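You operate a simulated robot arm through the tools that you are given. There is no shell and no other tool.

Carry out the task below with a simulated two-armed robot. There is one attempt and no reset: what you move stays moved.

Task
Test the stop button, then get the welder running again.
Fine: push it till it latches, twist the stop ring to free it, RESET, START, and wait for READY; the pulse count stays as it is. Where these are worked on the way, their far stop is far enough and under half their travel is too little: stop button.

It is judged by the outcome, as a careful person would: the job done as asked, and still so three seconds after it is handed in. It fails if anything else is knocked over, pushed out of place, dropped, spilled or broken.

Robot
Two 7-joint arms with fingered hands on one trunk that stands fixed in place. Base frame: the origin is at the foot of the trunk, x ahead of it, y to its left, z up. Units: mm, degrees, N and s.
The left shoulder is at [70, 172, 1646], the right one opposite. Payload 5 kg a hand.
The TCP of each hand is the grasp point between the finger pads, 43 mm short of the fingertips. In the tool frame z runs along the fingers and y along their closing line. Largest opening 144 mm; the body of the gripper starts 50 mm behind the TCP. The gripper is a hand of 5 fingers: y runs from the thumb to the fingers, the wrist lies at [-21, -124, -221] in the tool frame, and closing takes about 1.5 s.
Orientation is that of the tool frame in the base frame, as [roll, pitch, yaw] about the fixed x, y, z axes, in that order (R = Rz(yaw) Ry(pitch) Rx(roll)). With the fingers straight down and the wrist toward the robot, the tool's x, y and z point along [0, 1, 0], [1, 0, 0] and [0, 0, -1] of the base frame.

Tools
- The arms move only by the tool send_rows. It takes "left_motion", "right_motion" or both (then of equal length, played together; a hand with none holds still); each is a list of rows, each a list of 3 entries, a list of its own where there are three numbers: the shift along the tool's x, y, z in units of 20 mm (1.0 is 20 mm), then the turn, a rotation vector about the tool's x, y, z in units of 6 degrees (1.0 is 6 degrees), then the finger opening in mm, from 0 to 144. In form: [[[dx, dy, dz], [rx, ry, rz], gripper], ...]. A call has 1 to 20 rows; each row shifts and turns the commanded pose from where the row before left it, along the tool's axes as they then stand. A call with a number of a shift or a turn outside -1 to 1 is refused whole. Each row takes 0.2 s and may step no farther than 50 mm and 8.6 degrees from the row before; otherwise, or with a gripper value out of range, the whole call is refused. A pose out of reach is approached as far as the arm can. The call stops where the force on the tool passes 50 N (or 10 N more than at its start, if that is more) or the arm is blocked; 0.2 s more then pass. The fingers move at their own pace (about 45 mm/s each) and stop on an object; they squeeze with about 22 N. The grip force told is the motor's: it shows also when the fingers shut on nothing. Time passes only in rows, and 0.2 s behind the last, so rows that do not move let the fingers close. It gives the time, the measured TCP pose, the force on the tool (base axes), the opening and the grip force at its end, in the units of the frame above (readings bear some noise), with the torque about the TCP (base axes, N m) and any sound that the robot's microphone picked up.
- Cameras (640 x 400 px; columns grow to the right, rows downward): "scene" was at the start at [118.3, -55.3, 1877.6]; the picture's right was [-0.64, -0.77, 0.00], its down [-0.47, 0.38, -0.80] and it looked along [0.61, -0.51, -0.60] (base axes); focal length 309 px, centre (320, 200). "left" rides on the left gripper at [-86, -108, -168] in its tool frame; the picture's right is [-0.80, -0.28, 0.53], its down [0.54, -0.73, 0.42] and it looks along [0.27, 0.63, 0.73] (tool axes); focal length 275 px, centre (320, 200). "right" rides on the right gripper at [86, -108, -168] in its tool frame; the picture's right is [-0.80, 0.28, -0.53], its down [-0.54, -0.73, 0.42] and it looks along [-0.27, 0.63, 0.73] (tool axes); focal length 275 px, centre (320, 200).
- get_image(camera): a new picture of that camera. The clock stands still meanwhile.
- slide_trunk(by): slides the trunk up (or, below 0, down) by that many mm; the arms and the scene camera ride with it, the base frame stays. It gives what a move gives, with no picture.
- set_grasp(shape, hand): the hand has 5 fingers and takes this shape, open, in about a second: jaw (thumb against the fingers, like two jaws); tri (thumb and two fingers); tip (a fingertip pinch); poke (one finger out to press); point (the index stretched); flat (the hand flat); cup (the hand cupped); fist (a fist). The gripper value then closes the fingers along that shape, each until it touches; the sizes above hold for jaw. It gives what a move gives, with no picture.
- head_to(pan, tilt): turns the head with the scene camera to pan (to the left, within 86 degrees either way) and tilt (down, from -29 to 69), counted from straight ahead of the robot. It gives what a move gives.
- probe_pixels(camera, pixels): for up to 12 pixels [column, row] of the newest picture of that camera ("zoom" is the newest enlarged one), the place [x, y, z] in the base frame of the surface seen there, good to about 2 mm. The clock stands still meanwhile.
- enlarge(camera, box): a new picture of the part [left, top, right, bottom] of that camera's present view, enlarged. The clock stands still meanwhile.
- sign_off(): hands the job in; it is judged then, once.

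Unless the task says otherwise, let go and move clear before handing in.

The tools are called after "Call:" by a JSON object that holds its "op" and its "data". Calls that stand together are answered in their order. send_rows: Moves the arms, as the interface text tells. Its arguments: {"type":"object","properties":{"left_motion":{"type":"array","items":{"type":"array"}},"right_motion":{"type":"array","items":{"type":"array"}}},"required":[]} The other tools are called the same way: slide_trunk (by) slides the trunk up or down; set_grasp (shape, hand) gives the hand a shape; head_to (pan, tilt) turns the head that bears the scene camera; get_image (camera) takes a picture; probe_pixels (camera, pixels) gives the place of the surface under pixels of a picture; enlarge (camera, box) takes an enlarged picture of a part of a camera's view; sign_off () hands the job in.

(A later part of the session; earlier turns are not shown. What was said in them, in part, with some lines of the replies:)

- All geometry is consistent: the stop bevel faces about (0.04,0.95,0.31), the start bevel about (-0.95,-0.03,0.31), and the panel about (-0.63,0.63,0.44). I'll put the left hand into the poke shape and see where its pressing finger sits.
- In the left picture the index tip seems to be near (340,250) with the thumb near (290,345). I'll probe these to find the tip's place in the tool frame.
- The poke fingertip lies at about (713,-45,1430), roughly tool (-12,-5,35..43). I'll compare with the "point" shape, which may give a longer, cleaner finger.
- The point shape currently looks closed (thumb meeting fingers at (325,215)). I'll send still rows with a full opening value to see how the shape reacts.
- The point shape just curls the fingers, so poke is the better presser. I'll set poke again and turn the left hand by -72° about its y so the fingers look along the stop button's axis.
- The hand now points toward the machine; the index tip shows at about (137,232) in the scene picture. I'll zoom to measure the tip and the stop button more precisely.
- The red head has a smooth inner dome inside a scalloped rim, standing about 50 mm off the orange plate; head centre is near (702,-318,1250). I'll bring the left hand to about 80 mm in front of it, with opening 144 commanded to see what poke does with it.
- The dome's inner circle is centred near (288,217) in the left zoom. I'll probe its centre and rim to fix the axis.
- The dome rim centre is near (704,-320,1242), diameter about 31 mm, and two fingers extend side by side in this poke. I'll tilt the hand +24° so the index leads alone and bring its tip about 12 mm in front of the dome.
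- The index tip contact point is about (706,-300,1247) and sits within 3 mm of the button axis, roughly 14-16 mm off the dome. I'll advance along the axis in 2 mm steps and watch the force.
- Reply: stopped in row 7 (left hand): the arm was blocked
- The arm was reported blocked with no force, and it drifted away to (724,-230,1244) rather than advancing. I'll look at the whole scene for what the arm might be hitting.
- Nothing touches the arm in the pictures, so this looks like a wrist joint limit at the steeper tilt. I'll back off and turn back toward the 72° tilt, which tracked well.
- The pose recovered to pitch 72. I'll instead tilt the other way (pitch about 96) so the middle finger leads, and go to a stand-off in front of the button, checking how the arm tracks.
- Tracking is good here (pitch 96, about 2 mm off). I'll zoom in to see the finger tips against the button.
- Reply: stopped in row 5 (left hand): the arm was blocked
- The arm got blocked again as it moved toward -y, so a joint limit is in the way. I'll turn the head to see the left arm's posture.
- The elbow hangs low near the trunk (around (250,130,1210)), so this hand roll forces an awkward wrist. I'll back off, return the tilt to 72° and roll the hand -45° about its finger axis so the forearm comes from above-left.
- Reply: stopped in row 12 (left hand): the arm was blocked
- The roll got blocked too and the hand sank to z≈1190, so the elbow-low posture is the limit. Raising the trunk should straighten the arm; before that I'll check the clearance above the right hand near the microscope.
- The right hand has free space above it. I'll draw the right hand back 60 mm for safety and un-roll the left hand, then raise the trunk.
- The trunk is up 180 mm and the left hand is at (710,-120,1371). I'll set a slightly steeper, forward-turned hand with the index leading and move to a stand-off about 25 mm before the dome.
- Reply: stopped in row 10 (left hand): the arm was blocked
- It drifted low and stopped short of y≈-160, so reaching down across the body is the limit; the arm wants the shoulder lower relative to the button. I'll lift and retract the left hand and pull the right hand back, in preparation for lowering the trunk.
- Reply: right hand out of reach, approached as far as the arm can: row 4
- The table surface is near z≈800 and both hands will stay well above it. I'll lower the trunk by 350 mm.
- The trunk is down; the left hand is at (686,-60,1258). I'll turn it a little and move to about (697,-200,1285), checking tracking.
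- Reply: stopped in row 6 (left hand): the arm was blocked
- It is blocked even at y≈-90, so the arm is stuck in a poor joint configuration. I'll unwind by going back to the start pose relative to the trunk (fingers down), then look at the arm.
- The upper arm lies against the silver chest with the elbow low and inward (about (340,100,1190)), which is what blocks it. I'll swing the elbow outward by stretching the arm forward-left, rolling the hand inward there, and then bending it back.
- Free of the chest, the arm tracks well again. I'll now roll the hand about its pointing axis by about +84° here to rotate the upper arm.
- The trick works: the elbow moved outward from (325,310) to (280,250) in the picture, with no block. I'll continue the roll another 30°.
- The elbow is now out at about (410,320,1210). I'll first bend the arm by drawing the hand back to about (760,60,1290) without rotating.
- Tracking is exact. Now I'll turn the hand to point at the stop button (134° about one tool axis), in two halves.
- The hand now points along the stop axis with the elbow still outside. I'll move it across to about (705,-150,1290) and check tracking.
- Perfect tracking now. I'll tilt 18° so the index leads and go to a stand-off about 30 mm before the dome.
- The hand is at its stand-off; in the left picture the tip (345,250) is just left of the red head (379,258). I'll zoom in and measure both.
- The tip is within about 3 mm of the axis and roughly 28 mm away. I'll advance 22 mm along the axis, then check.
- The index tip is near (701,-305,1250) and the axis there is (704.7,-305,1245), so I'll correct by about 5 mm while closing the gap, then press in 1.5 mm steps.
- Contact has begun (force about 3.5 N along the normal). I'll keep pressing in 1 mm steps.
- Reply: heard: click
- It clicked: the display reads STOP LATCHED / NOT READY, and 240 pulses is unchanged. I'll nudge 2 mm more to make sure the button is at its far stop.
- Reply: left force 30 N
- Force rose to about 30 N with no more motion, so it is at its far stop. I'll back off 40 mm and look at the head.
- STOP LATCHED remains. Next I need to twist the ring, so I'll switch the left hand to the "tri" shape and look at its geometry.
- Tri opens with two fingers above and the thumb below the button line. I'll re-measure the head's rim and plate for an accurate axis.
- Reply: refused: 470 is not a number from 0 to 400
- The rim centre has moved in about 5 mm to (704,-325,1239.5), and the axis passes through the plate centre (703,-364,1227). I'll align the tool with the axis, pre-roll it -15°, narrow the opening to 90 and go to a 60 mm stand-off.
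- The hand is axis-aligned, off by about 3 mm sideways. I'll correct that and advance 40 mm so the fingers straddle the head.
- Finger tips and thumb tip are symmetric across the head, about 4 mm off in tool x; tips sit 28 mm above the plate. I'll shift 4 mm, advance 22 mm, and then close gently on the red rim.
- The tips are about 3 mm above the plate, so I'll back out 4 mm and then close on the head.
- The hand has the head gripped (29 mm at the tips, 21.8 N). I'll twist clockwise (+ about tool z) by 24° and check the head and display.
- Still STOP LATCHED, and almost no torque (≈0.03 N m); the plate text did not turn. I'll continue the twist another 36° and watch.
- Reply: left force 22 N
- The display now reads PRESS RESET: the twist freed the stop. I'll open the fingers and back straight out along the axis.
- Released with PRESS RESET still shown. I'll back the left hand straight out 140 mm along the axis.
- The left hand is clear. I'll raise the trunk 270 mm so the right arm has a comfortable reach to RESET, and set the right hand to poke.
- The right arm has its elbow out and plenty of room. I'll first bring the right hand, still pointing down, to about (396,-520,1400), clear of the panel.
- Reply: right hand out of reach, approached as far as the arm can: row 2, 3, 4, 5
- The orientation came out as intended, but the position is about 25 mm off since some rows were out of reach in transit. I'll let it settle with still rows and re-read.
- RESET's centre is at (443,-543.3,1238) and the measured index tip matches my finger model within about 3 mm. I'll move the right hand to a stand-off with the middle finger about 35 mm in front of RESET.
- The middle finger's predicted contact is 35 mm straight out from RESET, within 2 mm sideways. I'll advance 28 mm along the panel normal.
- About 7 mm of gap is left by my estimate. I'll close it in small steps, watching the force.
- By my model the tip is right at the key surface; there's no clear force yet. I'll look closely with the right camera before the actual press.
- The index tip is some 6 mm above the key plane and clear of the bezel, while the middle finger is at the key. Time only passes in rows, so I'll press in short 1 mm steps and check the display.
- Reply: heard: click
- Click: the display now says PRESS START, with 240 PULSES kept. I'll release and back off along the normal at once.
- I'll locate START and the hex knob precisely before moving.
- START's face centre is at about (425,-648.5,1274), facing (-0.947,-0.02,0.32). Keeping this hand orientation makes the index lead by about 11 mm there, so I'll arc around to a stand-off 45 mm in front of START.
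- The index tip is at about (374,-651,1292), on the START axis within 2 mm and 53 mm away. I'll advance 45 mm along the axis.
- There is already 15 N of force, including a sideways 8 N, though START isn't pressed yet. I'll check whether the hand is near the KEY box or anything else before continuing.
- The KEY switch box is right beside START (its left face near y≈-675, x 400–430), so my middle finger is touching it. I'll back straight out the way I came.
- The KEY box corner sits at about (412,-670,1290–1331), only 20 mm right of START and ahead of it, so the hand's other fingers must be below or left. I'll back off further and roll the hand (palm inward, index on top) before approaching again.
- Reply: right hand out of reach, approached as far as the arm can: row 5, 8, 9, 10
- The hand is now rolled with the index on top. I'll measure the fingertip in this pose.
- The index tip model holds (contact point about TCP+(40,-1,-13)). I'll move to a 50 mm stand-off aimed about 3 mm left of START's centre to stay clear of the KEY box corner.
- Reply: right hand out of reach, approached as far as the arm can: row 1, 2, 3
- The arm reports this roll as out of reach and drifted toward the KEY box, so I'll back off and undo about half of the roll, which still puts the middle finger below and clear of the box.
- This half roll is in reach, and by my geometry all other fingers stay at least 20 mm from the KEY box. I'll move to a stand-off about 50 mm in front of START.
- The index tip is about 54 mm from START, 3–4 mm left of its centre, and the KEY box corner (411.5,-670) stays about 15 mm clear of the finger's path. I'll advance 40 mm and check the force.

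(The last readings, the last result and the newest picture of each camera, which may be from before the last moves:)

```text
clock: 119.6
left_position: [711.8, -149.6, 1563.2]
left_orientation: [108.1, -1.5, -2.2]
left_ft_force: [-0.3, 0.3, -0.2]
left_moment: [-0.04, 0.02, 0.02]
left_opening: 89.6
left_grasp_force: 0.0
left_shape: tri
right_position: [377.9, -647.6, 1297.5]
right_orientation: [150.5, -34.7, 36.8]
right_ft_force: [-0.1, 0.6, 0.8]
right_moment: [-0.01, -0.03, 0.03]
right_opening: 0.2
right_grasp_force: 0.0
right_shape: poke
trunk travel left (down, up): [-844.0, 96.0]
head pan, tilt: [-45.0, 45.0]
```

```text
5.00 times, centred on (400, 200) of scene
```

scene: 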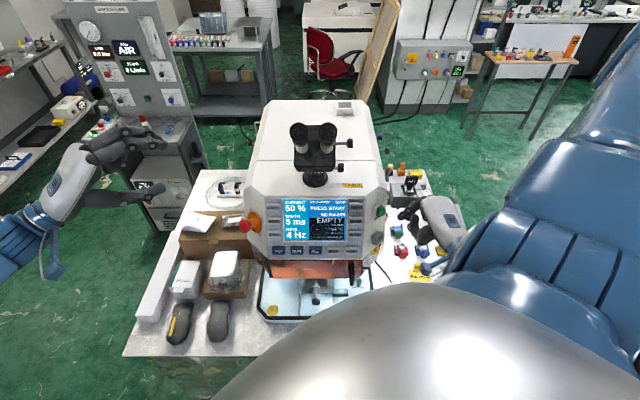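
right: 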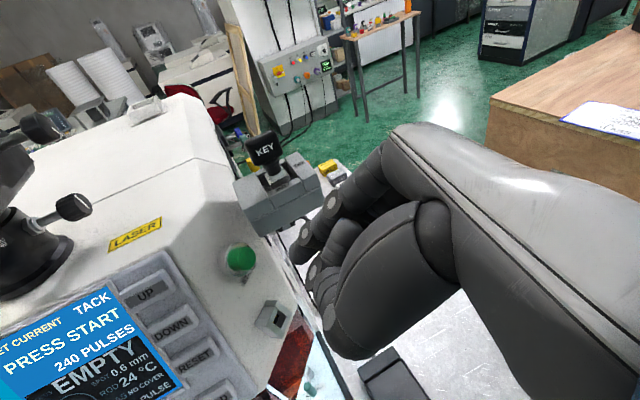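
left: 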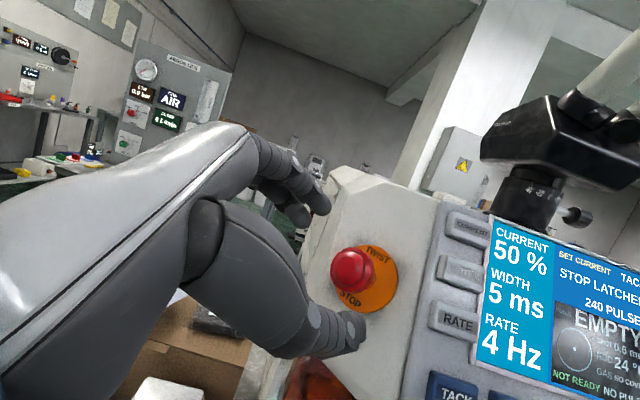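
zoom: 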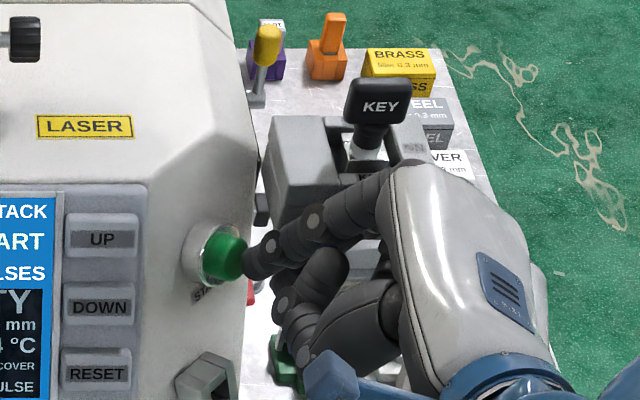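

No contact yet; the tip is roughly 10 mm away and about 6 mm high. I'll lower it 4 mm while advancing another 6 mm.

Call:
{"op": "send_rows", "data": {"right_motion": [[[0.007, -0.0134, 0.136], [0, 0, 0], 144], [[0.007, -0.0134, 0.136], [0, 0, 0], 144], [[0.007, -0.0134, 0.136], [0, 0, 0], 144]]}}

Call:
{"op": "enlarge", "data": {"camera": "right", "box": [260, 190, 350, 290]}}

Call:
{"op": "enlarge", "data": {"camera": "scene", "box": [350, 160, 450, 240]}}

```text
clock: 120.4
left_position: [709.9, -149.4, 1565.7]
left_orientation: [108.1, -1.6, -2.2]
left_ft_force: [0.4, -0.5, 1.0]
left_moment: [-0.01, -0.01, 0.0]
left_opening: 89.6
left_grasp_force: 0.0
left_shape: tri
right_position: [381.3, -647.7, 1296.1]
right_orientation: [150.5, -34.5, 36.8]
right_ft_force: [-5.8, 2.6, 2.7]
right_moment: [-0.14, -0.11, -0.28]
right_opening: 0.0
right_grasp_force: 0.0
right_shape: poke
right hand out of reach, approached as far as the arm can: row 1, 3
trunk travel left (down, up): [-844.0, 96.0]
head pan, tilt: [-45.0, 45.0]
```

```text
4.00 times, centred on (305, 240) of right
```

zoom: 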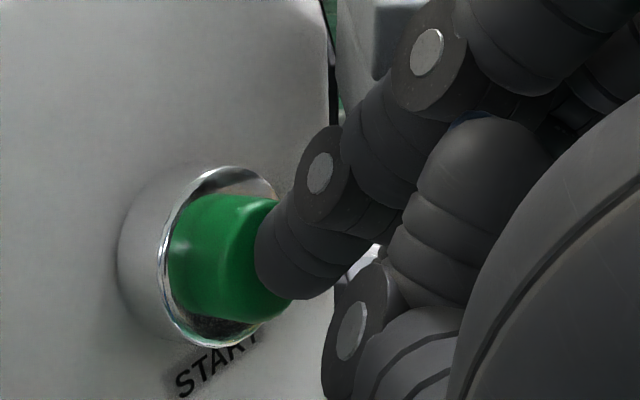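

```text
5.00 times, centred on (400, 200) of scene
```

zoom: 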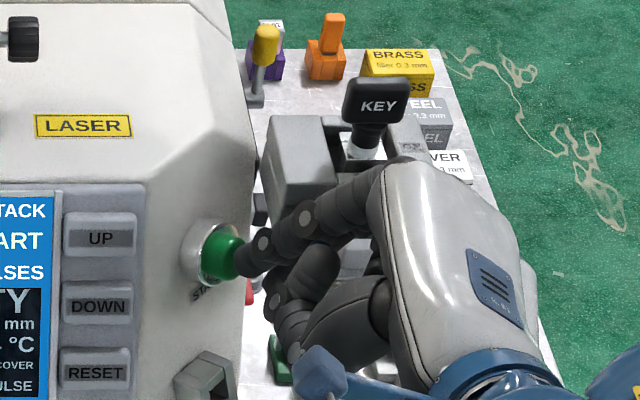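

The index tip rests on the START cap with about 6 N. I'll press on in 1 mm steps.

Call:
{"op": "send_rows", "data": {"right_motion": [[[0.0225, 0.0066, 0.0441], [0, 0, 0], 144], [[0.0225, 0.0066, 0.0441], [0, 0, 0], 144], [[0.0225, 0.0066, 0.0441], [0, 0, 0], 144]]}}

Call:
{"op": "enlarge", "data": {"camera": "right", "box": [260, 190, 350, 290]}}

Call:
{"op": "enlarge", "data": {"camera": "scene", "box": [280, 170, 440, 270]}}

```text
clock: 121.2
left_position: [708.8, -148.5, 1565.2]
left_orientation: [108.2, -1.6, -2.3]
left_ft_force: [-0.4, 0.7, 0.6]
left_moment: [-0.01, -0.02, 0.03]
left_opening: 89.6
left_grasp_force: 0.0
left_shape: tri
right_position: [384.5, -647.0, 1296.5]
right_orientation: [150.3, -34.6, 36.9]
right_ft_force: [-12.6, 5.4, 1.9]
right_moment: [-0.18, -0.24, -0.52]
right_opening: 0.0
right_grasp_force: 0.1
right_shape: poke
trunk travel left (down, up): [-844.0, 96.0]
head pan, tilt: [-45.0, 45.0]
```

```text
4.00 times, centred on (305, 240) of right
```

zoom: 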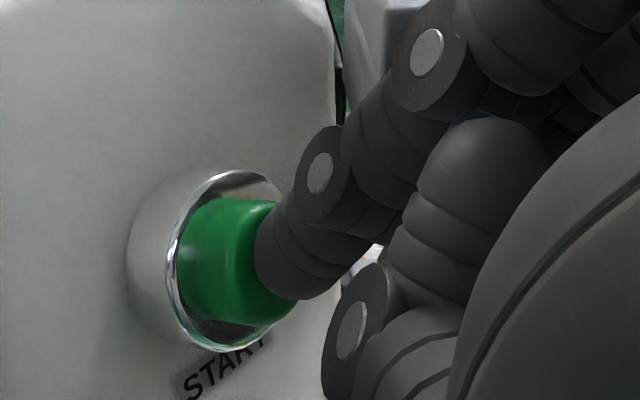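

```text
4.00 times, centred on (360, 220) of scene
```

zoom: 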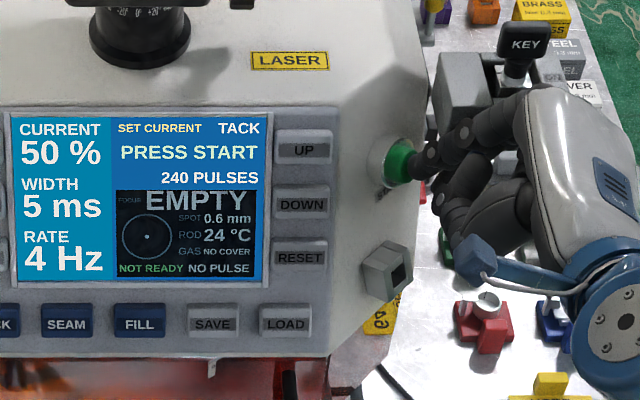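

The torque reading shows the contact is not START: the force line passes through the KEY box's front face near (390,-691,1314), where the arched middle knuckle touches it. I'll back straight off.

Call:
{"op": "send_rows", "data": {"right_motion": [[[-0.1128, -0.0332, -0.2206], [0, 0, 0], 144], [[-0.1128, -0.0332, -0.2206], [0, 0, 0], 144], [[-0.1128, -0.0332, -0.2206], [0, 0, 0], 144], [[-0.1128, -0.0332, -0.2206], [0, 0, 0], 144], [[-0.1128, -0.0332, -0.2206], [0, 0, 0], 144], [[-0.1128, -0.0332, -0.2206], [0, 0, 0], 144], [[-0.1128, -0.0332, -0.2206], [0, 0, 0], 144], [[-0.1128, -0.0332, -0.2206], [0, 0, 0], 144], [[-0.1128, -0.0332, -0.2206], [0, 0, 0], 144], [[-0.1128, -0.0332, -0.2206], [0, 0, 0], 144], [[-0.2, -0.8, -0.5], [0, 0, 0], 144], [[-0.2, -0.8, -0.5], [0, 0, 0], 144], [[-0.2, -0.8, -0.5], [0, 0, 0], 144], [[0, 0, 0], [0, 0, 0], 144]]}}

Call:
{"op": "get_image", "data": {"camera": "scene"}}

Call:
{"op": "enlarge", "data": {"camera": "scene", "box": [350, 150, 450, 230]}}

```text
clock: 124.2
left_position: [709.8, -150.6, 1563.2]
left_orientation: [108.2, -1.5, -2.3]
left_ft_force: [-0.3, 0.0, -0.6]
left_moment: [-0.04, -0.02, 0.01]
left_opening: 89.5
left_grasp_force: 0.1
left_shape: tri
right_position: [303.2, -616.3, 1325.7]
right_orientation: [150.5, -34.7, 36.8]
right_ft_force: [0.2, -0.2, 0.1]
right_moment: [0.01, 0.01, 0.0]
right_opening: 0.0
right_grasp_force: 0.0
right_shape: poke
right hand out of reach, approached as far as the arm can: row 11, 12, 13
trunk travel left (down, up): [-844.0, 96.0]
head pan, tilt: [-45.0, 45.0]
```

```text
taken
```

scene: 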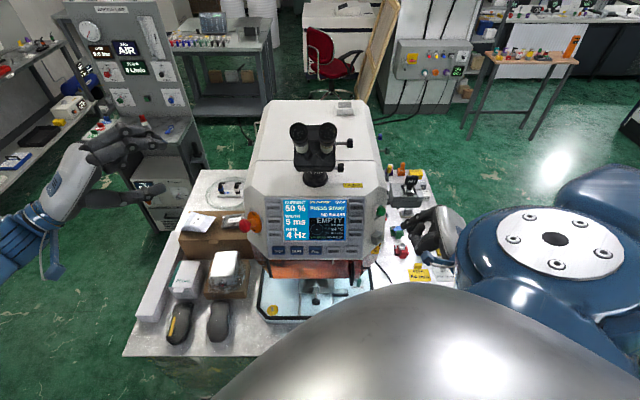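

```text
5.00 times, centred on (400, 190) of scene
```

zoom: 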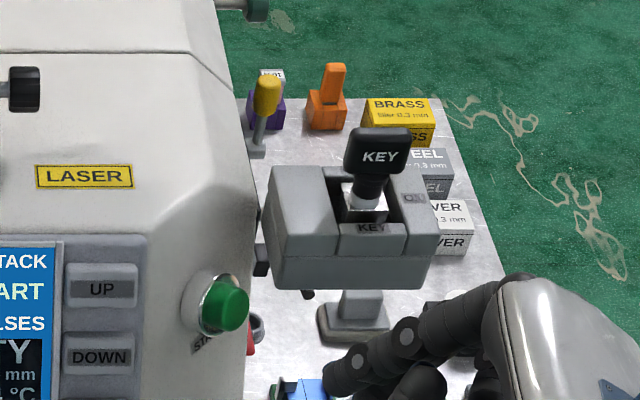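

The KEY box is undisturbed. I'll raise the trunk 90 mm for more elbow room and switch the right hand to the open tri shape, whose two fingers are straighter and don't bulge toward the box.

Call:
{"op": "slide_trunk", "data": {"by": 90}}

Call:
{"op": "set_grasp", "data": {"shape": "tri", "hand": "right"}}

Call:
{"op": "get_image", "data": {"camera": "right"}}

Call:
{"op": "get_image", "data": {"camera": "scene"}}

```text
clock: 125.4
left_position: [710.7, -150.2, 1653.9]
left_orientation: [108.2, -1.5, -2.2]
left_ft_force: [0.6, -0.5, 0.2]
left_moment: [0.02, 0.02, 0.0]
left_opening: 89.7
left_grasp_force: 0.1
left_shape: tri
right_position: [304.2, -615.9, 1416.0]
right_orientation: [150.5, -34.6, 36.8]
right_ft_force: [-0.3, 0.7, -0.9]
right_moment: [0.04, 0.02, 0.01]
right_opening: 0.0
right_grasp_force: 0.1
right_shape: poke
trunk travel left (down, up): [-934.0, 6.0]
head pan, tilt: [-45.0, 45.0]
```

```text
clock: 126.3
left_position: [710.6, -151.7, 1654.7]
left_orientation: [108.1, -1.5, -2.3]
left_ft_force: [-0.2, 0.2, -0.2]
left_moment: [-0.03, -0.01, -0.03]
left_opening: 89.3
left_grasp_force: 0.0
left_shape: tri
right_position: [302.9, -615.2, 1416.0]
right_orientation: [150.5, -34.6, 36.9]
right_ft_force: [-0.7, 0.4, 0.2]
right_moment: [-0.02, -0.03, 0.02]
right_opening: 144.0
right_grasp_force: 0.1
right_shape: tri
trunk travel left (down, up): [-934.0, 6.0]
head pan, tilt: [-45.0, 45.0]
```

```text
taken
```

right: 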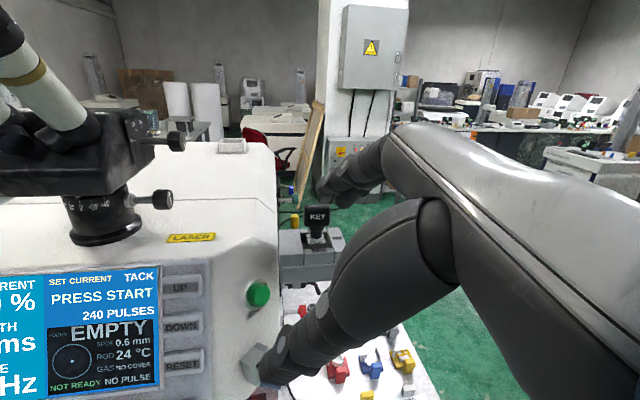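

```text
taken
```

scene: 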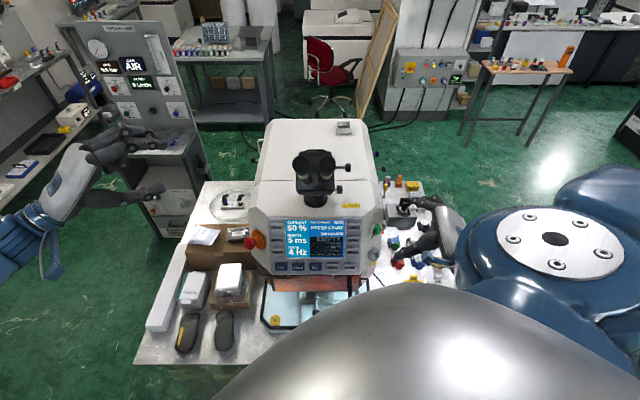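

In the right picture the two fingers point to (350,180) and the thumb is far off at (270,375). I'll measure the finger tips in this open tri shape.

Call:
{"op": "enlarge", "data": {"camera": "right", "box": [290, 120, 410, 220]}}

Call:
{"op": "probe_pixels", "data": {"camera": "zoom", "pixels": [[150, 370], [160, 340], [185, 390], [260, 430], [230, 330], [330, 260], [200, 350], [260, 380]]}}

Call:
{"op": "enlarge", "data": {"camera": "scene", "box": [360, 170, 470, 290]}}

```text
4.00 times, centred on (350, 170) of right
```

zoom: 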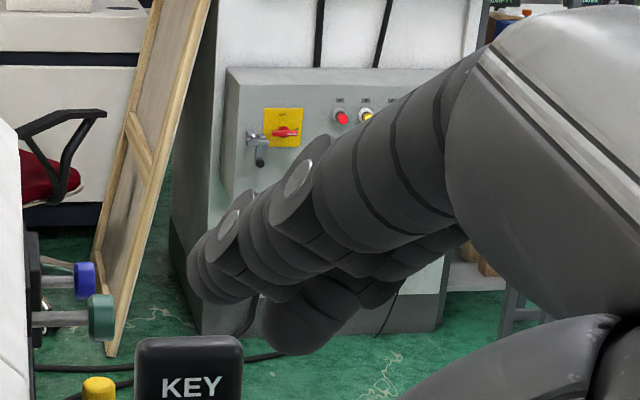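

```text
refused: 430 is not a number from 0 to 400
```

```text
3.33 times, centred on (415, 230) of scene
```

zoom: 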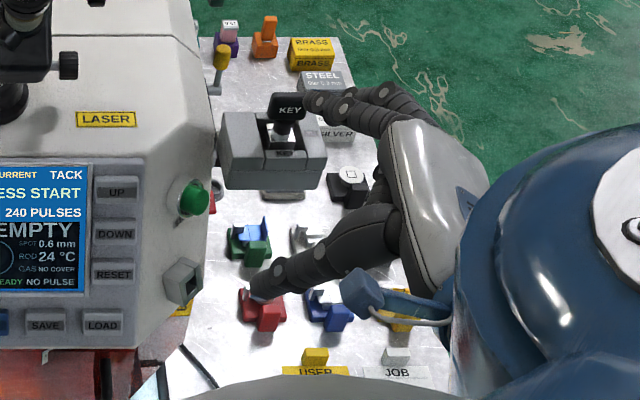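

Call:
{"op": "enlarge", "data": {"camera": "right", "box": [290, 120, 410, 220]}}

Call:
{"op": "probe_pixels", "data": {"camera": "zoom", "pixels": [[195, 275], [205, 250], [215, 290], [230, 225], [280, 335], [275, 310], [300, 345], [300, 180], [330, 200]]}}

```text
4.00 times, centred on (350, 170) of right
```

zoom: 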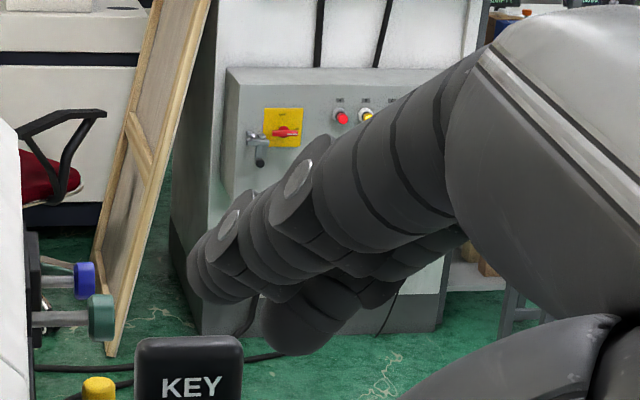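

```text
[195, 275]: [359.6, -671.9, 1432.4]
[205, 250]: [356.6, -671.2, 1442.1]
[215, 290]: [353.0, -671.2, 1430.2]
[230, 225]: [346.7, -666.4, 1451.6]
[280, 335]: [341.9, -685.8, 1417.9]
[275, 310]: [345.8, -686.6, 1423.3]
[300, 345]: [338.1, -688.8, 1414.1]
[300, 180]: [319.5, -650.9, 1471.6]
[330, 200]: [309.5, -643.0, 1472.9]
```

In the open tri shape the index tip is at tool (12,74,36) and nothing bulges past it toward the box. By my geometry this gives clear paths past the KEY box and the panel, so I'll move left and then down to a stand-off 45 mm in front of START.

Call:
{"op": "send_rows", "data": {"right_motion": [[[0.357, -0.627, -0.072], [0, 0, 0], 144], [[0.357, -0.627, -0.072], [0, 0, 0], 144], [[-0.475, -0.364, 0.814], [0, 0, 0], 144], [[-0.475, -0.364, 0.814], [0, 0, 0], 144], [[-0.475, -0.364, 0.814], [0, 0, 0], 144], [[-0.475, -0.364, 0.814], [0, 0, 0], 144], [[-0.475, -0.364, 0.814], [0, 0, 0], 144], [[0, 0, 0], [0, 0, 0], 144]]}}

Call:
{"op": "get_image", "data": {"camera": "right"}}

Call:
{"op": "enlarge", "data": {"camera": "scene", "box": [340, 170, 450, 290]}}

```text
clock: 128.1
left_position: [711.3, -150.4, 1654.2]
left_orientation: [108.1, -1.5, -2.2]
left_ft_force: [-0.6, -0.2, 0.3]
left_moment: [0.01, -0.03, -0.01]
left_opening: 89.6
left_grasp_force: 0.1
left_shape: tri
right_position: [350.8, -598.0, 1398.7]
right_orientation: [150.7, -34.3, 36.7]
right_ft_force: [0.9, -0.5, -0.7]
right_moment: [0.0, 0.0, 0.03]
right_opening: 144.1
right_grasp_force: 0.1
right_shape: tri
right hand out of reach, approached as far as the arm can: row 2, 3, 4, 5, 6, 7
trunk travel left (down, up): [-934.0, 6.0]
head pan, tilt: [-45.0, 45.0]
```

```text
taken
```

right: 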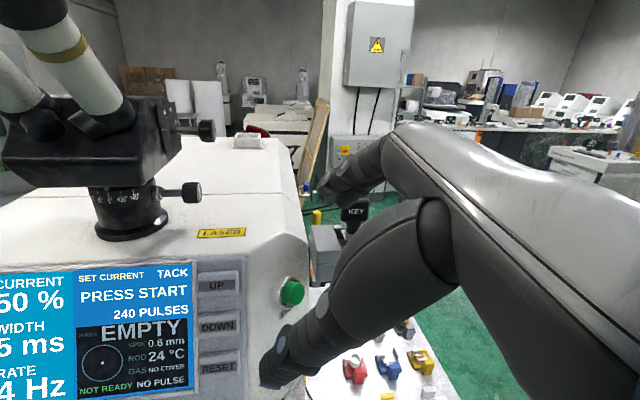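

```text
3.33 times, centred on (395, 230) of scene
```

zoom: 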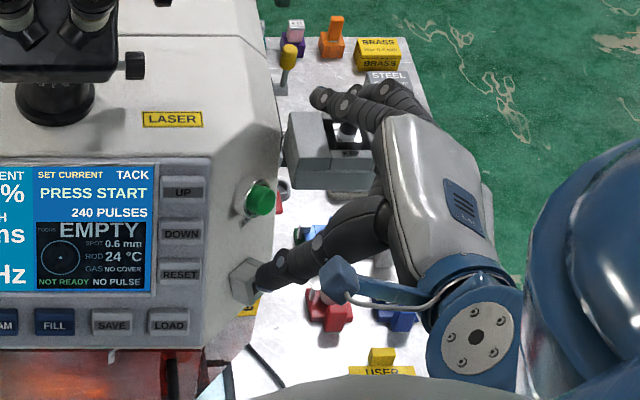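

The half-roll pose hits arm limits. I'll return to the earlier hand orientation that reached START well, keep the open tri fingers, and pull back a little.

Call:
{"op": "send_rows", "data": {"right_motion": [[[0, 0, 0], [-0.124, -0.242, -1.0], 144], [[0, 0, 0], [-0.124, -0.242, -1.0], 144], [[0, 0, 0], [-0.124, -0.242, -1.0], 144], [[0, 0, 0], [-0.124, -0.242, -1.0], 144], [[0, 0, 0], [-0.1, -0.2, -0.8], 144], [[0, 0, 0], [0, 0, 0], 144]]}}

Call:
{"op": "get_image", "data": {"camera": "right"}}

Call:
{"op": "enlarge", "data": {"camera": "scene", "box": [340, 170, 450, 290]}}

```text
clock: 129.5
left_position: [710.1, -150.6, 1653.4]
left_orientation: [108.1, -1.5, -2.3]
left_ft_force: [0.6, 0.6, -0.9]
left_moment: [0.0, 0.01, -0.01]
left_opening: 89.7
left_grasp_force: 0.0
left_shape: tri
right_position: [347.2, -600.2, 1398.6]
right_orientation: [138.3, -11.9, 57.9]
right_ft_force: [1.0, -0.1, -0.3]
right_moment: [-0.01, 0.0, -0.01]
right_opening: 143.9
right_grasp_force: 0.2
right_shape: tri
trunk travel left (down, up): [-934.0, 6.0]
head pan, tilt: [-45.0, 45.0]
```

```text
taken
```

right: 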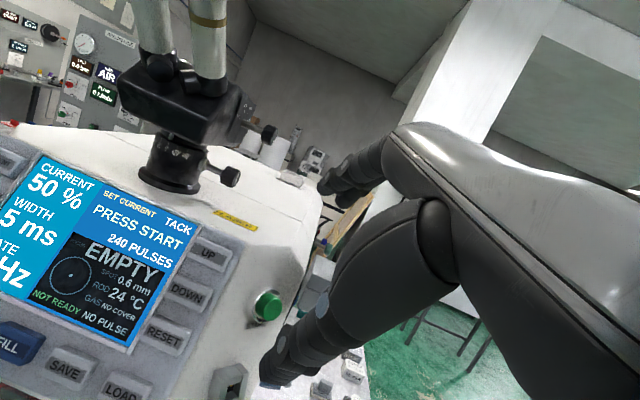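

```text
3.33 times, centred on (395, 230) of scene
```

zoom: 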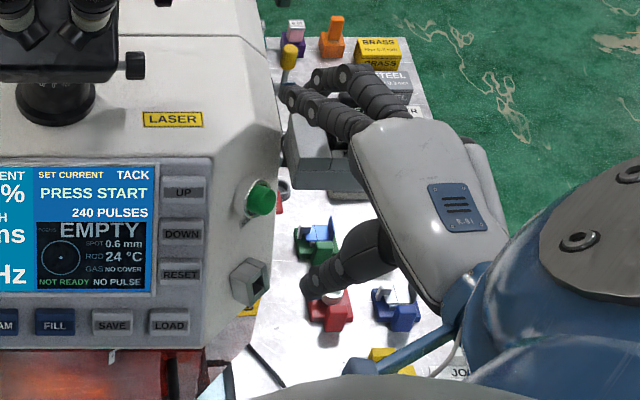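

Back at a reachable orientation. I'll add a small 12° roll so the middle finger passes under the KEY box, then descend to the stand-off in front of START.

Call:
{"op": "send_rows", "data": {"right_motion": [[[0, 0, 0], [0.12, 0.234, 0.966], 144], [[0, 0, 0], [0.12, 0.234, 0.966], 144], [[-0.583, -0.797, 0.65], [0, 0, 0], 144], [[-0.583, -0.797, 0.65], [0, 0, 0], 144], [[-0.583, -0.797, 0.65], [0, 0, 0], 144], [[0, 0, 0], [0, 0, 0], 144]]}}

Call:
{"op": "enlarge", "data": {"camera": "scene", "box": [340, 170, 450, 290]}}

```text
clock: 130.9
left_position: [710.5, -150.2, 1652.8]
left_orientation: [108.1, -1.5, -2.2]
left_ft_force: [-0.7, -0.1, 0.7]
left_moment: [0.02, -0.01, -0.03]
left_opening: 89.4
left_grasp_force: 0.0
left_shape: tri
right_position: [330.9, -598.9, 1329.0]
right_orientation: [141.9, -21.5, 50.3]
right_ft_force: [-0.5, 0.2, 0.1]
right_moment: [0.0, 0.0, 0.01]
right_opening: 143.8
right_grasp_force: 0.0
right_shape: tri
trunk travel left (down, up): [-934.0, 6.0]
head pan, tilt: [-45.0, 45.0]
```

```text
3.33 times, centred on (395, 230) of scene
```

zoom: 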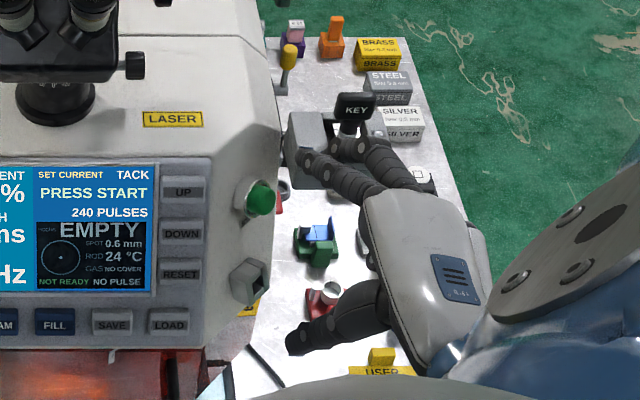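

Tracking is exact now. I'll verify fingertip positions relative to the KEY box before descending further.

Call:
{"op": "probe_pixels", "data": {"camera": "zoom", "pixels": [[300, 160], [306, 153], [315, 165], [335, 145], [345, 140], [350, 155], [385, 165], [355, 110], [295, 180], [300, 130]]}}

Call:
{"op": "get_image", "data": {"camera": "right"}}

```text
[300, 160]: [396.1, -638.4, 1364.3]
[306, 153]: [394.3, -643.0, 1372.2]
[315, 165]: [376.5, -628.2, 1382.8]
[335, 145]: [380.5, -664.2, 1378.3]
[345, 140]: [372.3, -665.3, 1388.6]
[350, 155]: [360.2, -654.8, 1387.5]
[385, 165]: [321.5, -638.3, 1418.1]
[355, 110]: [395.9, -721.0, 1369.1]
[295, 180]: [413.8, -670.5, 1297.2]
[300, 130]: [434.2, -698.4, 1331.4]
```

```text
taken
```

right: 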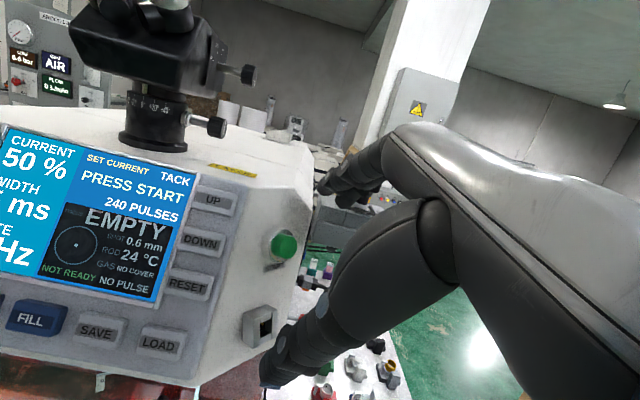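

Call:
{"op": "send_rows", "data": {"right_motion": [[[-0.583, -0.797, 0.65], [0, 0, 0], 144], [[-0.583, -0.797, 0.65], [0, 0, 0], 144], [[-0.583, -0.797, 0.65], [0, 0, 0], 144], [[0, 0, 0], [0, 0, 0], 144]]}}

Call:
{"op": "enlarge", "data": {"camera": "scene", "box": [350, 170, 430, 230]}}

Call:
{"op": "get_image", "data": {"camera": "right"}}

```text
clock: 131.9
left_position: [709.8, -148.9, 1653.9]
left_orientation: [108.1, -1.5, -2.4]
left_ft_force: [0.4, -0.4, 0.3]
left_moment: [0.03, 0.01, 0.02]
left_opening: 89.4
left_grasp_force: 0.1
left_shape: tri
right_position: [315.7, -598.3, 1261.2]
right_orientation: [141.9, -21.5, 50.4]
right_ft_force: [-0.4, 0.4, -0.3]
right_moment: [0.0, -0.02, -0.01]
right_opening: 143.8
right_grasp_force: 0.0
right_shape: tri
trunk travel left (down, up): [-934.0, 6.0]
head pan, tilt: [-45.0, 45.0]
```

```text
6.67 times, centred on (390, 200) of scene
```

zoom: 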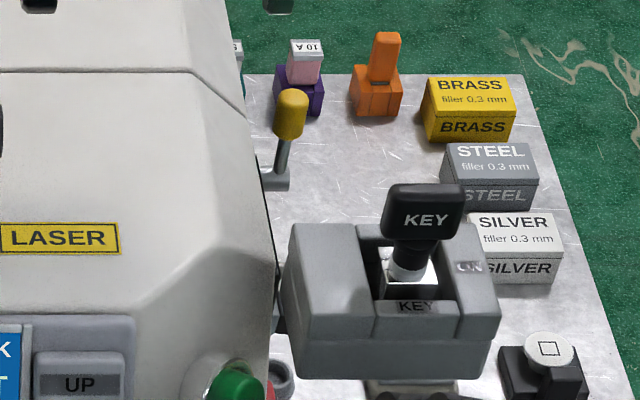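

```text
taken
```

right: 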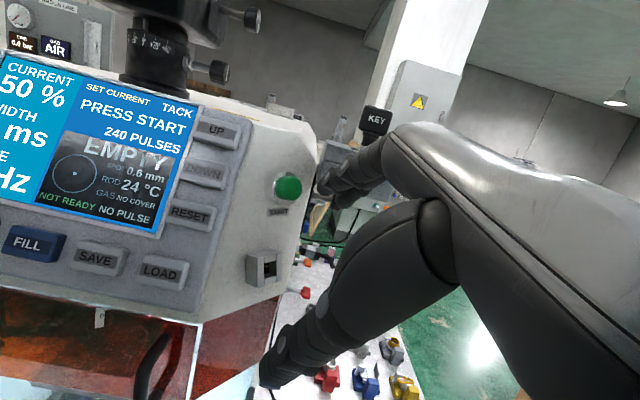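

Call:
{"op": "enlarge", "data": {"camera": "scene", "box": [350, 190, 450, 265]}}

Call:
{"op": "enlarge", "data": {"camera": "right", "box": [250, 130, 400, 240]}}

```text
5.33 times, centred on (400, 228) of scene
```

zoom: 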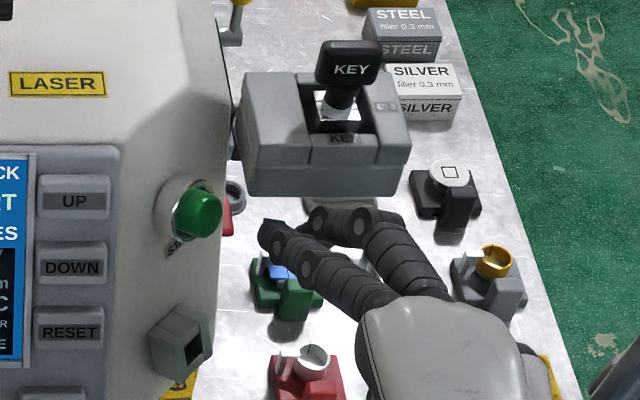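

```text
3.64 times, centred on (325, 185) of right
```

zoom: 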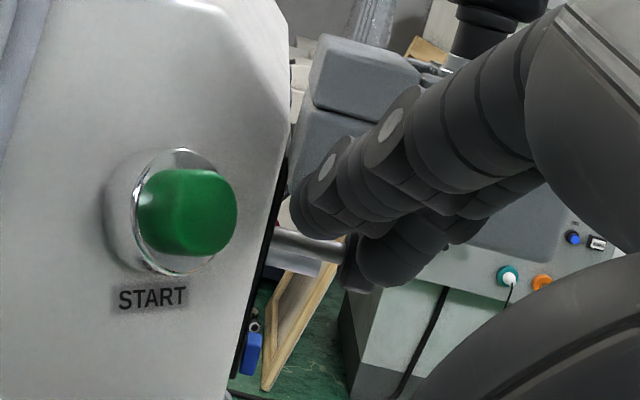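

Call:
{"op": "probe_pixels", "data": {"camera": "zoom", "pixels": [[300, 215], [310, 200], [325, 165], [320, 225], [345, 275], [375, 280], [195, 215], [225, 210], [395, 125]]}}

Call:
{"op": "enlarge", "data": {"camera": "scene", "box": [350, 190, 450, 265]}}

Call:
{"op": "probe_pixels", "data": {"camera": "zoom", "pixels": [[263, 238], [270, 228], [280, 245], [305, 215], [315, 222], [205, 210], [190, 350], [175, 330], [250, 190], [330, 190]]}}

```text
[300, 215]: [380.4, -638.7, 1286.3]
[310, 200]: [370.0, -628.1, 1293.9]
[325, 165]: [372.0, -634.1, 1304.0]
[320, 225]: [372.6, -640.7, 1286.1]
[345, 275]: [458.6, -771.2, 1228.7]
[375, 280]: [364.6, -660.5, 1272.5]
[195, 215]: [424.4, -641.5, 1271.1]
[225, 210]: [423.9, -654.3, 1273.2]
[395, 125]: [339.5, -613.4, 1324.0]
```

```text
5.33 times, centred on (400, 228) of scene
```

zoom: 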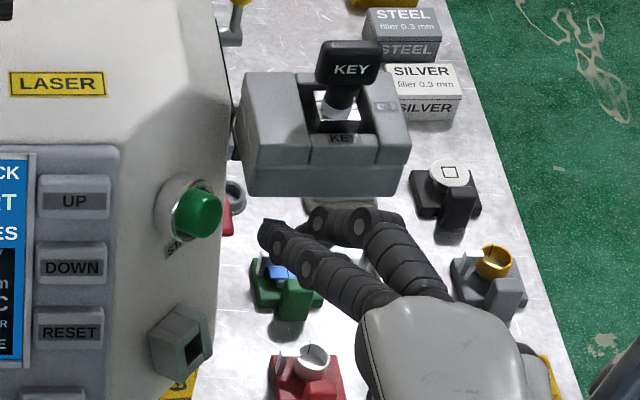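

```text
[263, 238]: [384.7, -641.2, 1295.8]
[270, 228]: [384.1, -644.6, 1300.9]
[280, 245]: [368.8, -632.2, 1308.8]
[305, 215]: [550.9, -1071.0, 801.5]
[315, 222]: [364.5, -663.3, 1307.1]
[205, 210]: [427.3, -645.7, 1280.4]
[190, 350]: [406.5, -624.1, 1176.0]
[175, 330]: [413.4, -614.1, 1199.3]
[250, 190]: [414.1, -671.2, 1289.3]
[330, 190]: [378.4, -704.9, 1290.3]
```

The index tip contact point is at about (385.5,-647,1288), right on the START axis, 41 mm away. I'll advance 33 mm while drifting 3 mm left and 4 mm down to give the middle finger more room under the KEY box.

Call:
{"op": "send_rows", "data": {"right_motion": [[[0.112, 0.0248, 0.2183], [0, 0, 0], 144], [[0.112, 0.0248, 0.2183], [0, 0, 0], 144], [[0.112, 0.0248, 0.2183], [0, 0, 0], 144], [[0.112, 0.0248, 0.2183], [0, 0, 0], 144], [[0.112, 0.0248, 0.2183], [0, 0, 0], 144], [[0.112, 0.0248, 0.2183], [0, 0, 0], 144], [[0.112, 0.0248, 0.2183], [0, 0, 0], 144], [[0, 0, 0], [0, 0, 0], 144]]}}

Call:
{"op": "enlarge", "data": {"camera": "right", "box": [250, 130, 400, 240]}}

Call:
{"op": "enlarge", "data": {"camera": "scene", "box": [350, 190, 450, 265]}}

```text
clock: 133.7
left_position: [712.3, -150.4, 1654.1]
left_orientation: [108.1, -1.6, -2.2]
left_ft_force: [-1.0, 0.2, -0.3]
left_moment: [-0.02, -0.01, 0.0]
left_opening: 89.9
left_grasp_force: 0.0
left_shape: tri
right_position: [346.1, -596.0, 1244.7]
right_orientation: [142.0, -21.4, 50.3]
right_ft_force: [-0.8, -0.2, -1.3]
right_moment: [-0.01, -0.01, -0.01]
right_opening: 144.0
right_grasp_force: 0.1
right_shape: tri
trunk travel left (down, up): [-934.0, 6.0]
head pan, tilt: [-45.0, 45.0]
```

```text
3.64 times, centred on (325, 185) of right
```

zoom: 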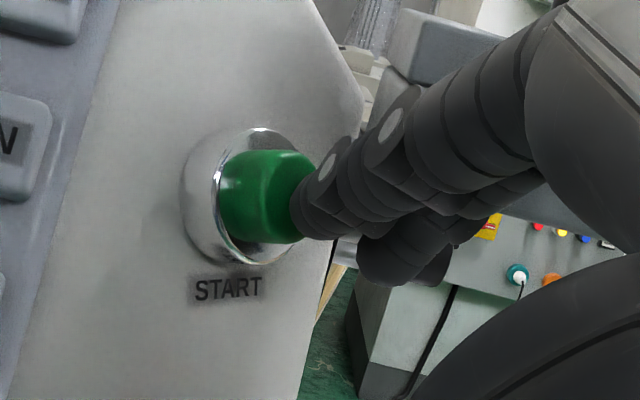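

```text
5.33 times, centred on (400, 228) of scene
```

zoom: 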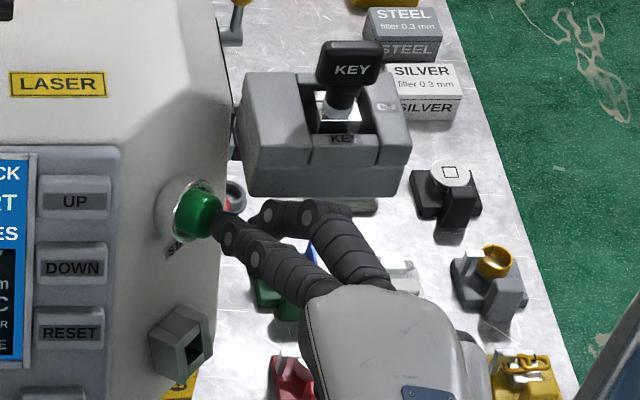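

The fingertip is almost on START with no contact elsewhere. I'll continue in 1.5 mm steps.

Call:
{"op": "send_rows", "data": {"right_motion": [[[0.034, 0.0178, 0.064], [0, 0, 0], 144], [[0.034, 0.0178, 0.064], [0, 0, 0], 144], [[0.034, 0.0178, 0.064], [0, 0, 0], 144], [[0.034, 0.0178, 0.064], [0, 0, 0], 144]]}}

Call:
{"op": "enlarge", "data": {"camera": "right", "box": [270, 140, 370, 220]}}

Call:
{"op": "enlarge", "data": {"camera": "scene", "box": [280, 190, 440, 280]}}

```text
clock: 134.7
left_position: [710.2, -151.0, 1654.5]
left_orientation: [108.2, -1.6, -2.2]
left_ft_force: [-0.7, 0.7, 0.0]
left_moment: [0.0, -0.01, 0.01]
left_opening: 89.5
left_grasp_force: 0.1
left_shape: tri
right_position: [350.5, -596.6, 1243.9]
right_orientation: [142.0, -21.5, 50.3]
right_ft_force: [-2.1, 0.1, 0.6]
right_moment: [-0.06, -0.15, -0.11]
right_opening: 143.9
right_grasp_force: 0.1
right_shape: tri
trunk travel left (down, up): [-934.0, 6.0]
head pan, tilt: [-45.0, 45.0]
heard: click
```

```text
5.00 times, centred on (320, 180) of right
```

zoom: 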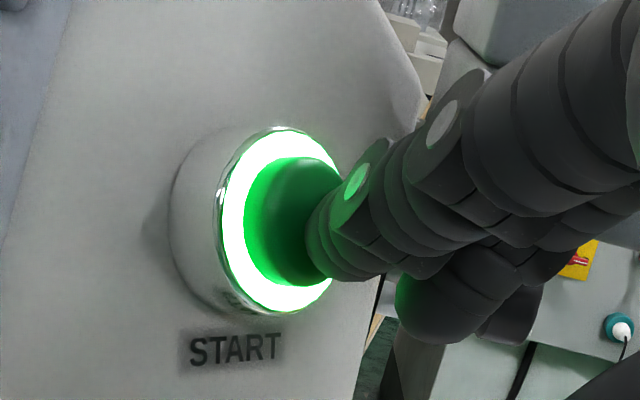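

```text
4.00 times, centred on (360, 235) of scene
```

zoom: 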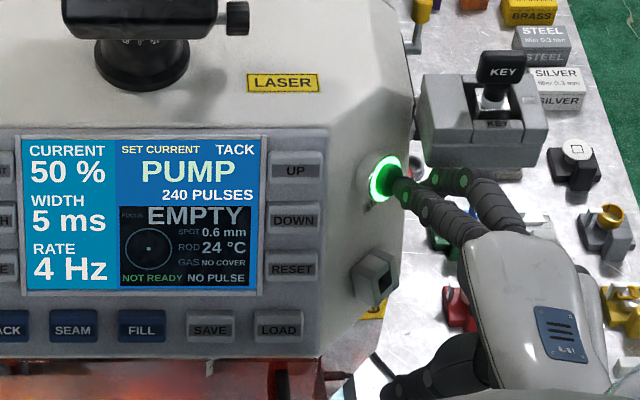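

START clicked and its ring is lit; the display shows PUMP with 240 PULSES. I'll back the finger off along the same line.

Call:
{"op": "send_rows", "data": {"right_motion": [[[-0.112, -0.0248, -0.2183], [0, 0, 0], 144], [[-0.112, -0.0248, -0.2183], [0, 0, 0], 144], [[-0.112, -0.0248, -0.2183], [0, 0, 0], 144], [[-0.112, -0.0248, -0.2183], [0, 0, 0], 144], [[-0.112, -0.0248, -0.2183], [0, 0, 0], 144], [[-0.112, -0.0248, -0.2183], [0, 0, 0], 144], [[-0.112, -0.0248, -0.2183], [0, 0, 0], 144], [[-0.112, -0.0248, -0.2183], [0, 0, 0], 144], [[-0.112, -0.0248, -0.2183], [0, 0, 0], 144]]}}

Call:
{"op": "enlarge", "data": {"camera": "scene", "box": [280, 170, 440, 270]}}

```text
clock: 136.7
left_position: [710.6, -150.6, 1654.8]
left_orientation: [108.2, -1.5, -2.3]
left_ft_force: [0.5, 0.1, 0.6]
left_moment: [0.01, 0.0, -0.01]
left_opening: 89.9
left_grasp_force: 0.1
left_shape: tri
right_position: [311.3, -599.5, 1262.3]
right_orientation: [142.0, -21.5, 50.3]
right_ft_force: [0.8, 0.1, 0.3]
right_moment: [-0.03, 0.0, 0.0]
right_opening: 144.1
right_grasp_force: 0.0
right_shape: tri
trunk travel left (down, up): [-934.0, 6.0]
head pan, tilt: [-45.0, 45.0]
```

```text
4.00 times, centred on (360, 220) of scene
```

zoom: 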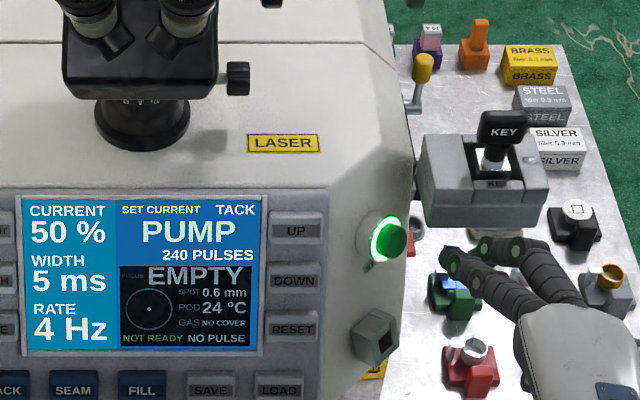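

The finger is off and the lamp stays lit while it shows PUMP. I'll raise the right hand clear along its earlier path and let time pass.

Call:
{"op": "send_rows", "data": {"right_motion": [[[0.583, 0.797, -0.65], [0, 0, 0], 144], [[0.583, 0.797, -0.65], [0, 0, 0], 144], [[0.583, 0.797, -0.65], [0, 0, 0], 144], [[0.583, 0.797, -0.65], [0, 0, 0], 144], [[0.583, 0.797, -0.65], [0, 0, 0], 144], [[0.583, 0.797, -0.65], [0, 0, 0], 144], [[0, 0, 0], [0, 0, 0], 144], [[0, 0, 0], [0, 0, 0], 144], [[0, 0, 0], [0, 0, 0], 144], [[0, 0, 0], [0, 0, 0], 144], [[0, 0, 0], [0, 0, 0], 144], [[0, 0, 0], [0, 0, 0], 144], [[0, 0, 0], [0, 0, 0], 144], [[0, 0, 0], [0, 0, 0], 144], [[0, 0, 0], [0, 0, 0], 144], [[0, 0, 0], [0, 0, 0], 144], [[0, 0, 0], [0, 0, 0], 144], [[0, 0, 0], [0, 0, 0], 144], [[0, 0, 0], [0, 0, 0], 144], [[0, 0, 0], [0, 0, 0], 144]]}}

Call:
{"op": "enlarge", "data": {"camera": "scene", "box": [230, 170, 430, 290]}}

```text
clock: 140.9
left_position: [710.8, -150.7, 1654.3]
left_orientation: [108.1, -1.5, -2.3]
left_ft_force: [-0.3, -0.3, 0.6]
left_moment: [0.0, -0.03, 0.01]
left_opening: 89.7
left_grasp_force: 0.0
left_shape: tri
right_position: [346.5, -599.5, 1397.5]
right_orientation: [141.8, -21.4, 50.3]
right_ft_force: [0.0, 1.4, 0.0]
right_moment: [0.0, 0.01, 0.0]
right_opening: 144.0
right_grasp_force: 0.1
right_shape: tri
trunk travel left (down, up): [-934.0, 6.0]
head pan, tilt: [-45.0, 45.0]
```

```text
3.20 times, centred on (330, 230) of scene
```

zoom: 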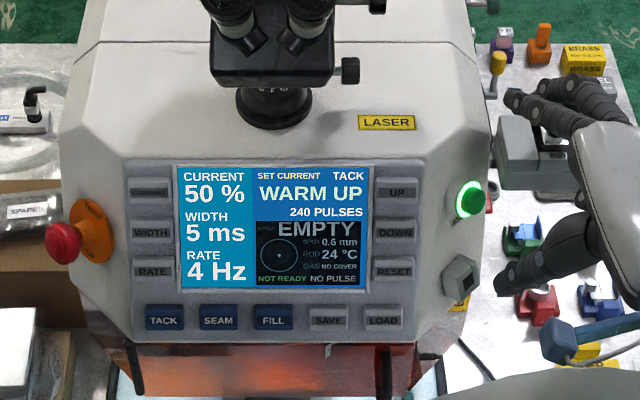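

It has advanced to WARM UP, 240 PULSES kept. I'll wait with still rows.

Call:
{"op": "send_rows", "data": {"right_motion": [[[0, 0, 0], [0, 0, 0], 144], [[0, 0, 0], [0, 0, 0], 144], [[0, 0, 0], [0, 0, 0], 144], [[0, 0, 0], [0, 0, 0], 144], [[0, 0, 0], [0, 0, 0], 144], [[0, 0, 0], [0, 0, 0], 144], [[0, 0, 0], [0, 0, 0], 144], [[0, 0, 0], [0, 0, 0], 144], [[0, 0, 0], [0, 0, 0], 144], [[0, 0, 0], [0, 0, 0], 144], [[0, 0, 0], [0, 0, 0], 144], [[0, 0, 0], [0, 0, 0], 144], [[0, 0, 0], [0, 0, 0], 144], [[0, 0, 0], [0, 0, 0], 144], [[0, 0, 0], [0, 0, 0], 144], [[0, 0, 0], [0, 0, 0], 144], [[0, 0, 0], [0, 0, 0], 144], [[0, 0, 0], [0, 0, 0], 144], [[0, 0, 0], [0, 0, 0], 144], [[0, 0, 0], [0, 0, 0], 144]]}}

Call:
{"op": "enlarge", "data": {"camera": "scene", "box": [230, 170, 430, 290]}}

```text
clock: 145.1
left_position: [711.1, -150.7, 1654.0]
left_orientation: [108.2, -1.6, -2.1]
left_ft_force: [0.0, -0.4, -1.0]
left_moment: [0.02, -0.01, -0.02]
left_opening: 89.7
left_grasp_force: 0.0
left_shape: tri
right_position: [346.4, -600.1, 1397.0]
right_orientation: [142.1, -21.5, 50.3]
right_ft_force: [-0.2, -0.5, 0.4]
right_moment: [0.02, 0.03, -0.01]
right_opening: 144.0
right_grasp_force: 0.1
right_shape: tri
trunk travel left (down, up): [-934.0, 6.0]
head pan, tilt: [-45.0, 45.0]
```

```text
3.20 times, centred on (330, 230) of scene
```

zoom: 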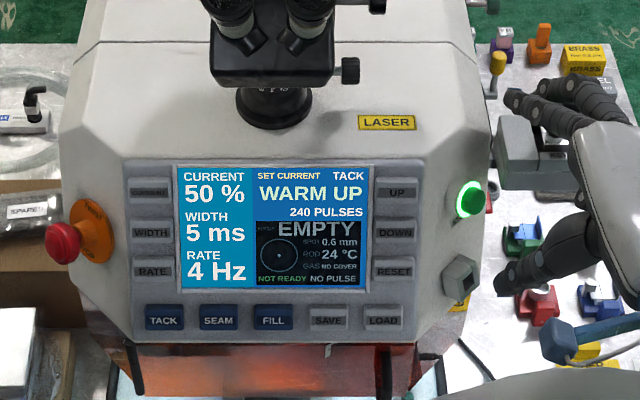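

Still WARM UP at 145 s. I'll keep waiting.

Call:
{"op": "send_rows", "data": {"right_motion": [[[0, 0, 0], [0, 0, 0], 144], [[0, 0, 0], [0, 0, 0], 144], [[0, 0, 0], [0, 0, 0], 144], [[0, 0, 0], [0, 0, 0], 144], [[0, 0, 0], [0, 0, 0], 144], [[0, 0, 0], [0, 0, 0], 144], [[0, 0, 0], [0, 0, 0], 144], [[0, 0, 0], [0, 0, 0], 144], [[0, 0, 0], [0, 0, 0], 144], [[0, 0, 0], [0, 0, 0], 144], [[0, 0, 0], [0, 0, 0], 144], [[0, 0, 0], [0, 0, 0], 144], [[0, 0, 0], [0, 0, 0], 144], [[0, 0, 0], [0, 0, 0], 144], [[0, 0, 0], [0, 0, 0], 144], [[0, 0, 0], [0, 0, 0], 144], [[0, 0, 0], [0, 0, 0], 144], [[0, 0, 0], [0, 0, 0], 144], [[0, 0, 0], [0, 0, 0], 144], [[0, 0, 0], [0, 0, 0], 144]]}}

Call:
{"op": "enlarge", "data": {"camera": "scene", "box": [230, 170, 430, 290]}}

```text
clock: 149.3
left_position: [710.9, -150.3, 1654.3]
left_orientation: [108.1, -1.5, -2.3]
left_ft_force: [1.0, -0.5, 0.1]
left_moment: [-0.01, 0.01, 0.0]
left_opening: 89.7
left_grasp_force: 0.0
left_shape: tri
right_position: [346.0, -600.3, 1397.7]
right_orientation: [141.9, -21.5, 50.3]
right_ft_force: [0.1, 0.0, 0.6]
right_moment: [0.0, -0.04, 0.03]
right_opening: 144.1
right_grasp_force: 0.0
right_shape: tri
trunk travel left (down, up): [-934.0, 6.0]
head pan, tilt: [-45.0, 45.0]
```

```text
3.20 times, centred on (330, 230) of scene
```

zoom: 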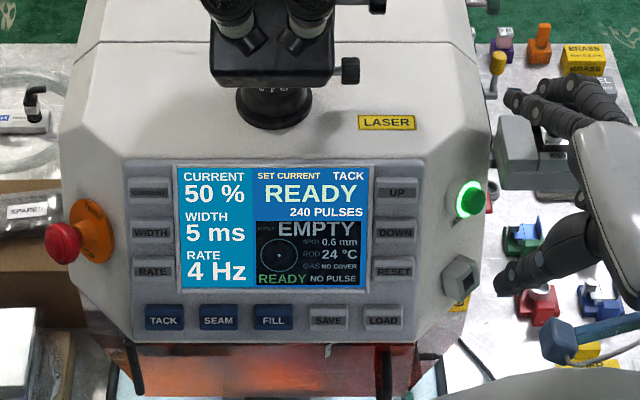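

The display reads READY with 240 PULSES, 50 %, 5 ms, 4 Hz, TACK, all as at the start, and the START lamp is lit. I'll take one last look at the whole scene before handing in.

Call:
{"op": "get_image", "data": {"camera": "scene"}}

Call:
{"op": "enlarge", "data": {"camera": "scene", "box": [120, 160, 280, 370]}}

```text
taken
```

scene: 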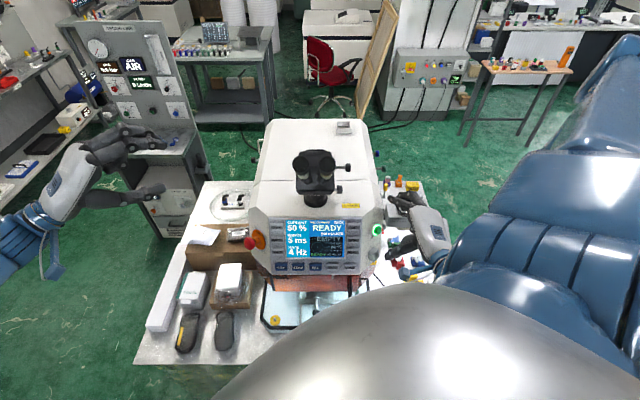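

```text
1.90 times, centred on (200, 265) of scene
```

zoom: 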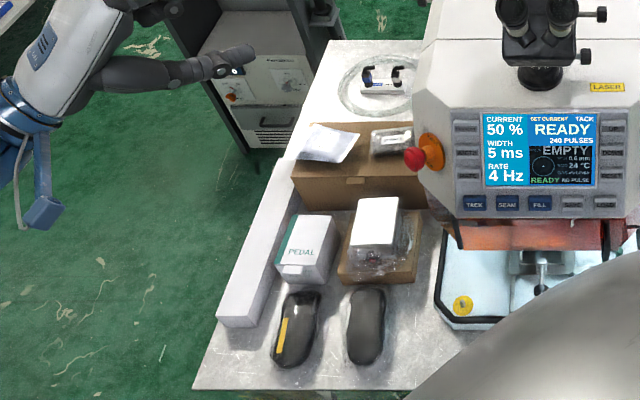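

The welder shows READY with 240 PULSES, everything on the table is where it was, and both hands are clear. I'm handing in the job.

Call:
{"op": "sign_off", "data": {}}

```text
The job is handed in.
```

The stop button is tested and the welder is running again: the display reads READY, with the pulse count still at 240.

- **Stop test:** I pushed the button to its far stop. It clicked and the display showed STOP LATCHED.
- **Release:** I twisted the button's red rim clockwise until the display showed PRESS RESET.
- **Restart:** I pressed RESET once and then START once. The welder went through PUMP and WARM UP to READY, and the START lamp is lit.
- **Settings:** Current 50 %, width 5 ms, rate 4 Hz and TACK mode are as they were at the start.

**KEY box contact:** While lining up for START, the right hand touched the side of the KEY switch box twice, with up to about 17 N. I backed off each time. The box and its key look unmoved in the pictures, and nothing on the table was displaced. Both hands were clear when I handed in.
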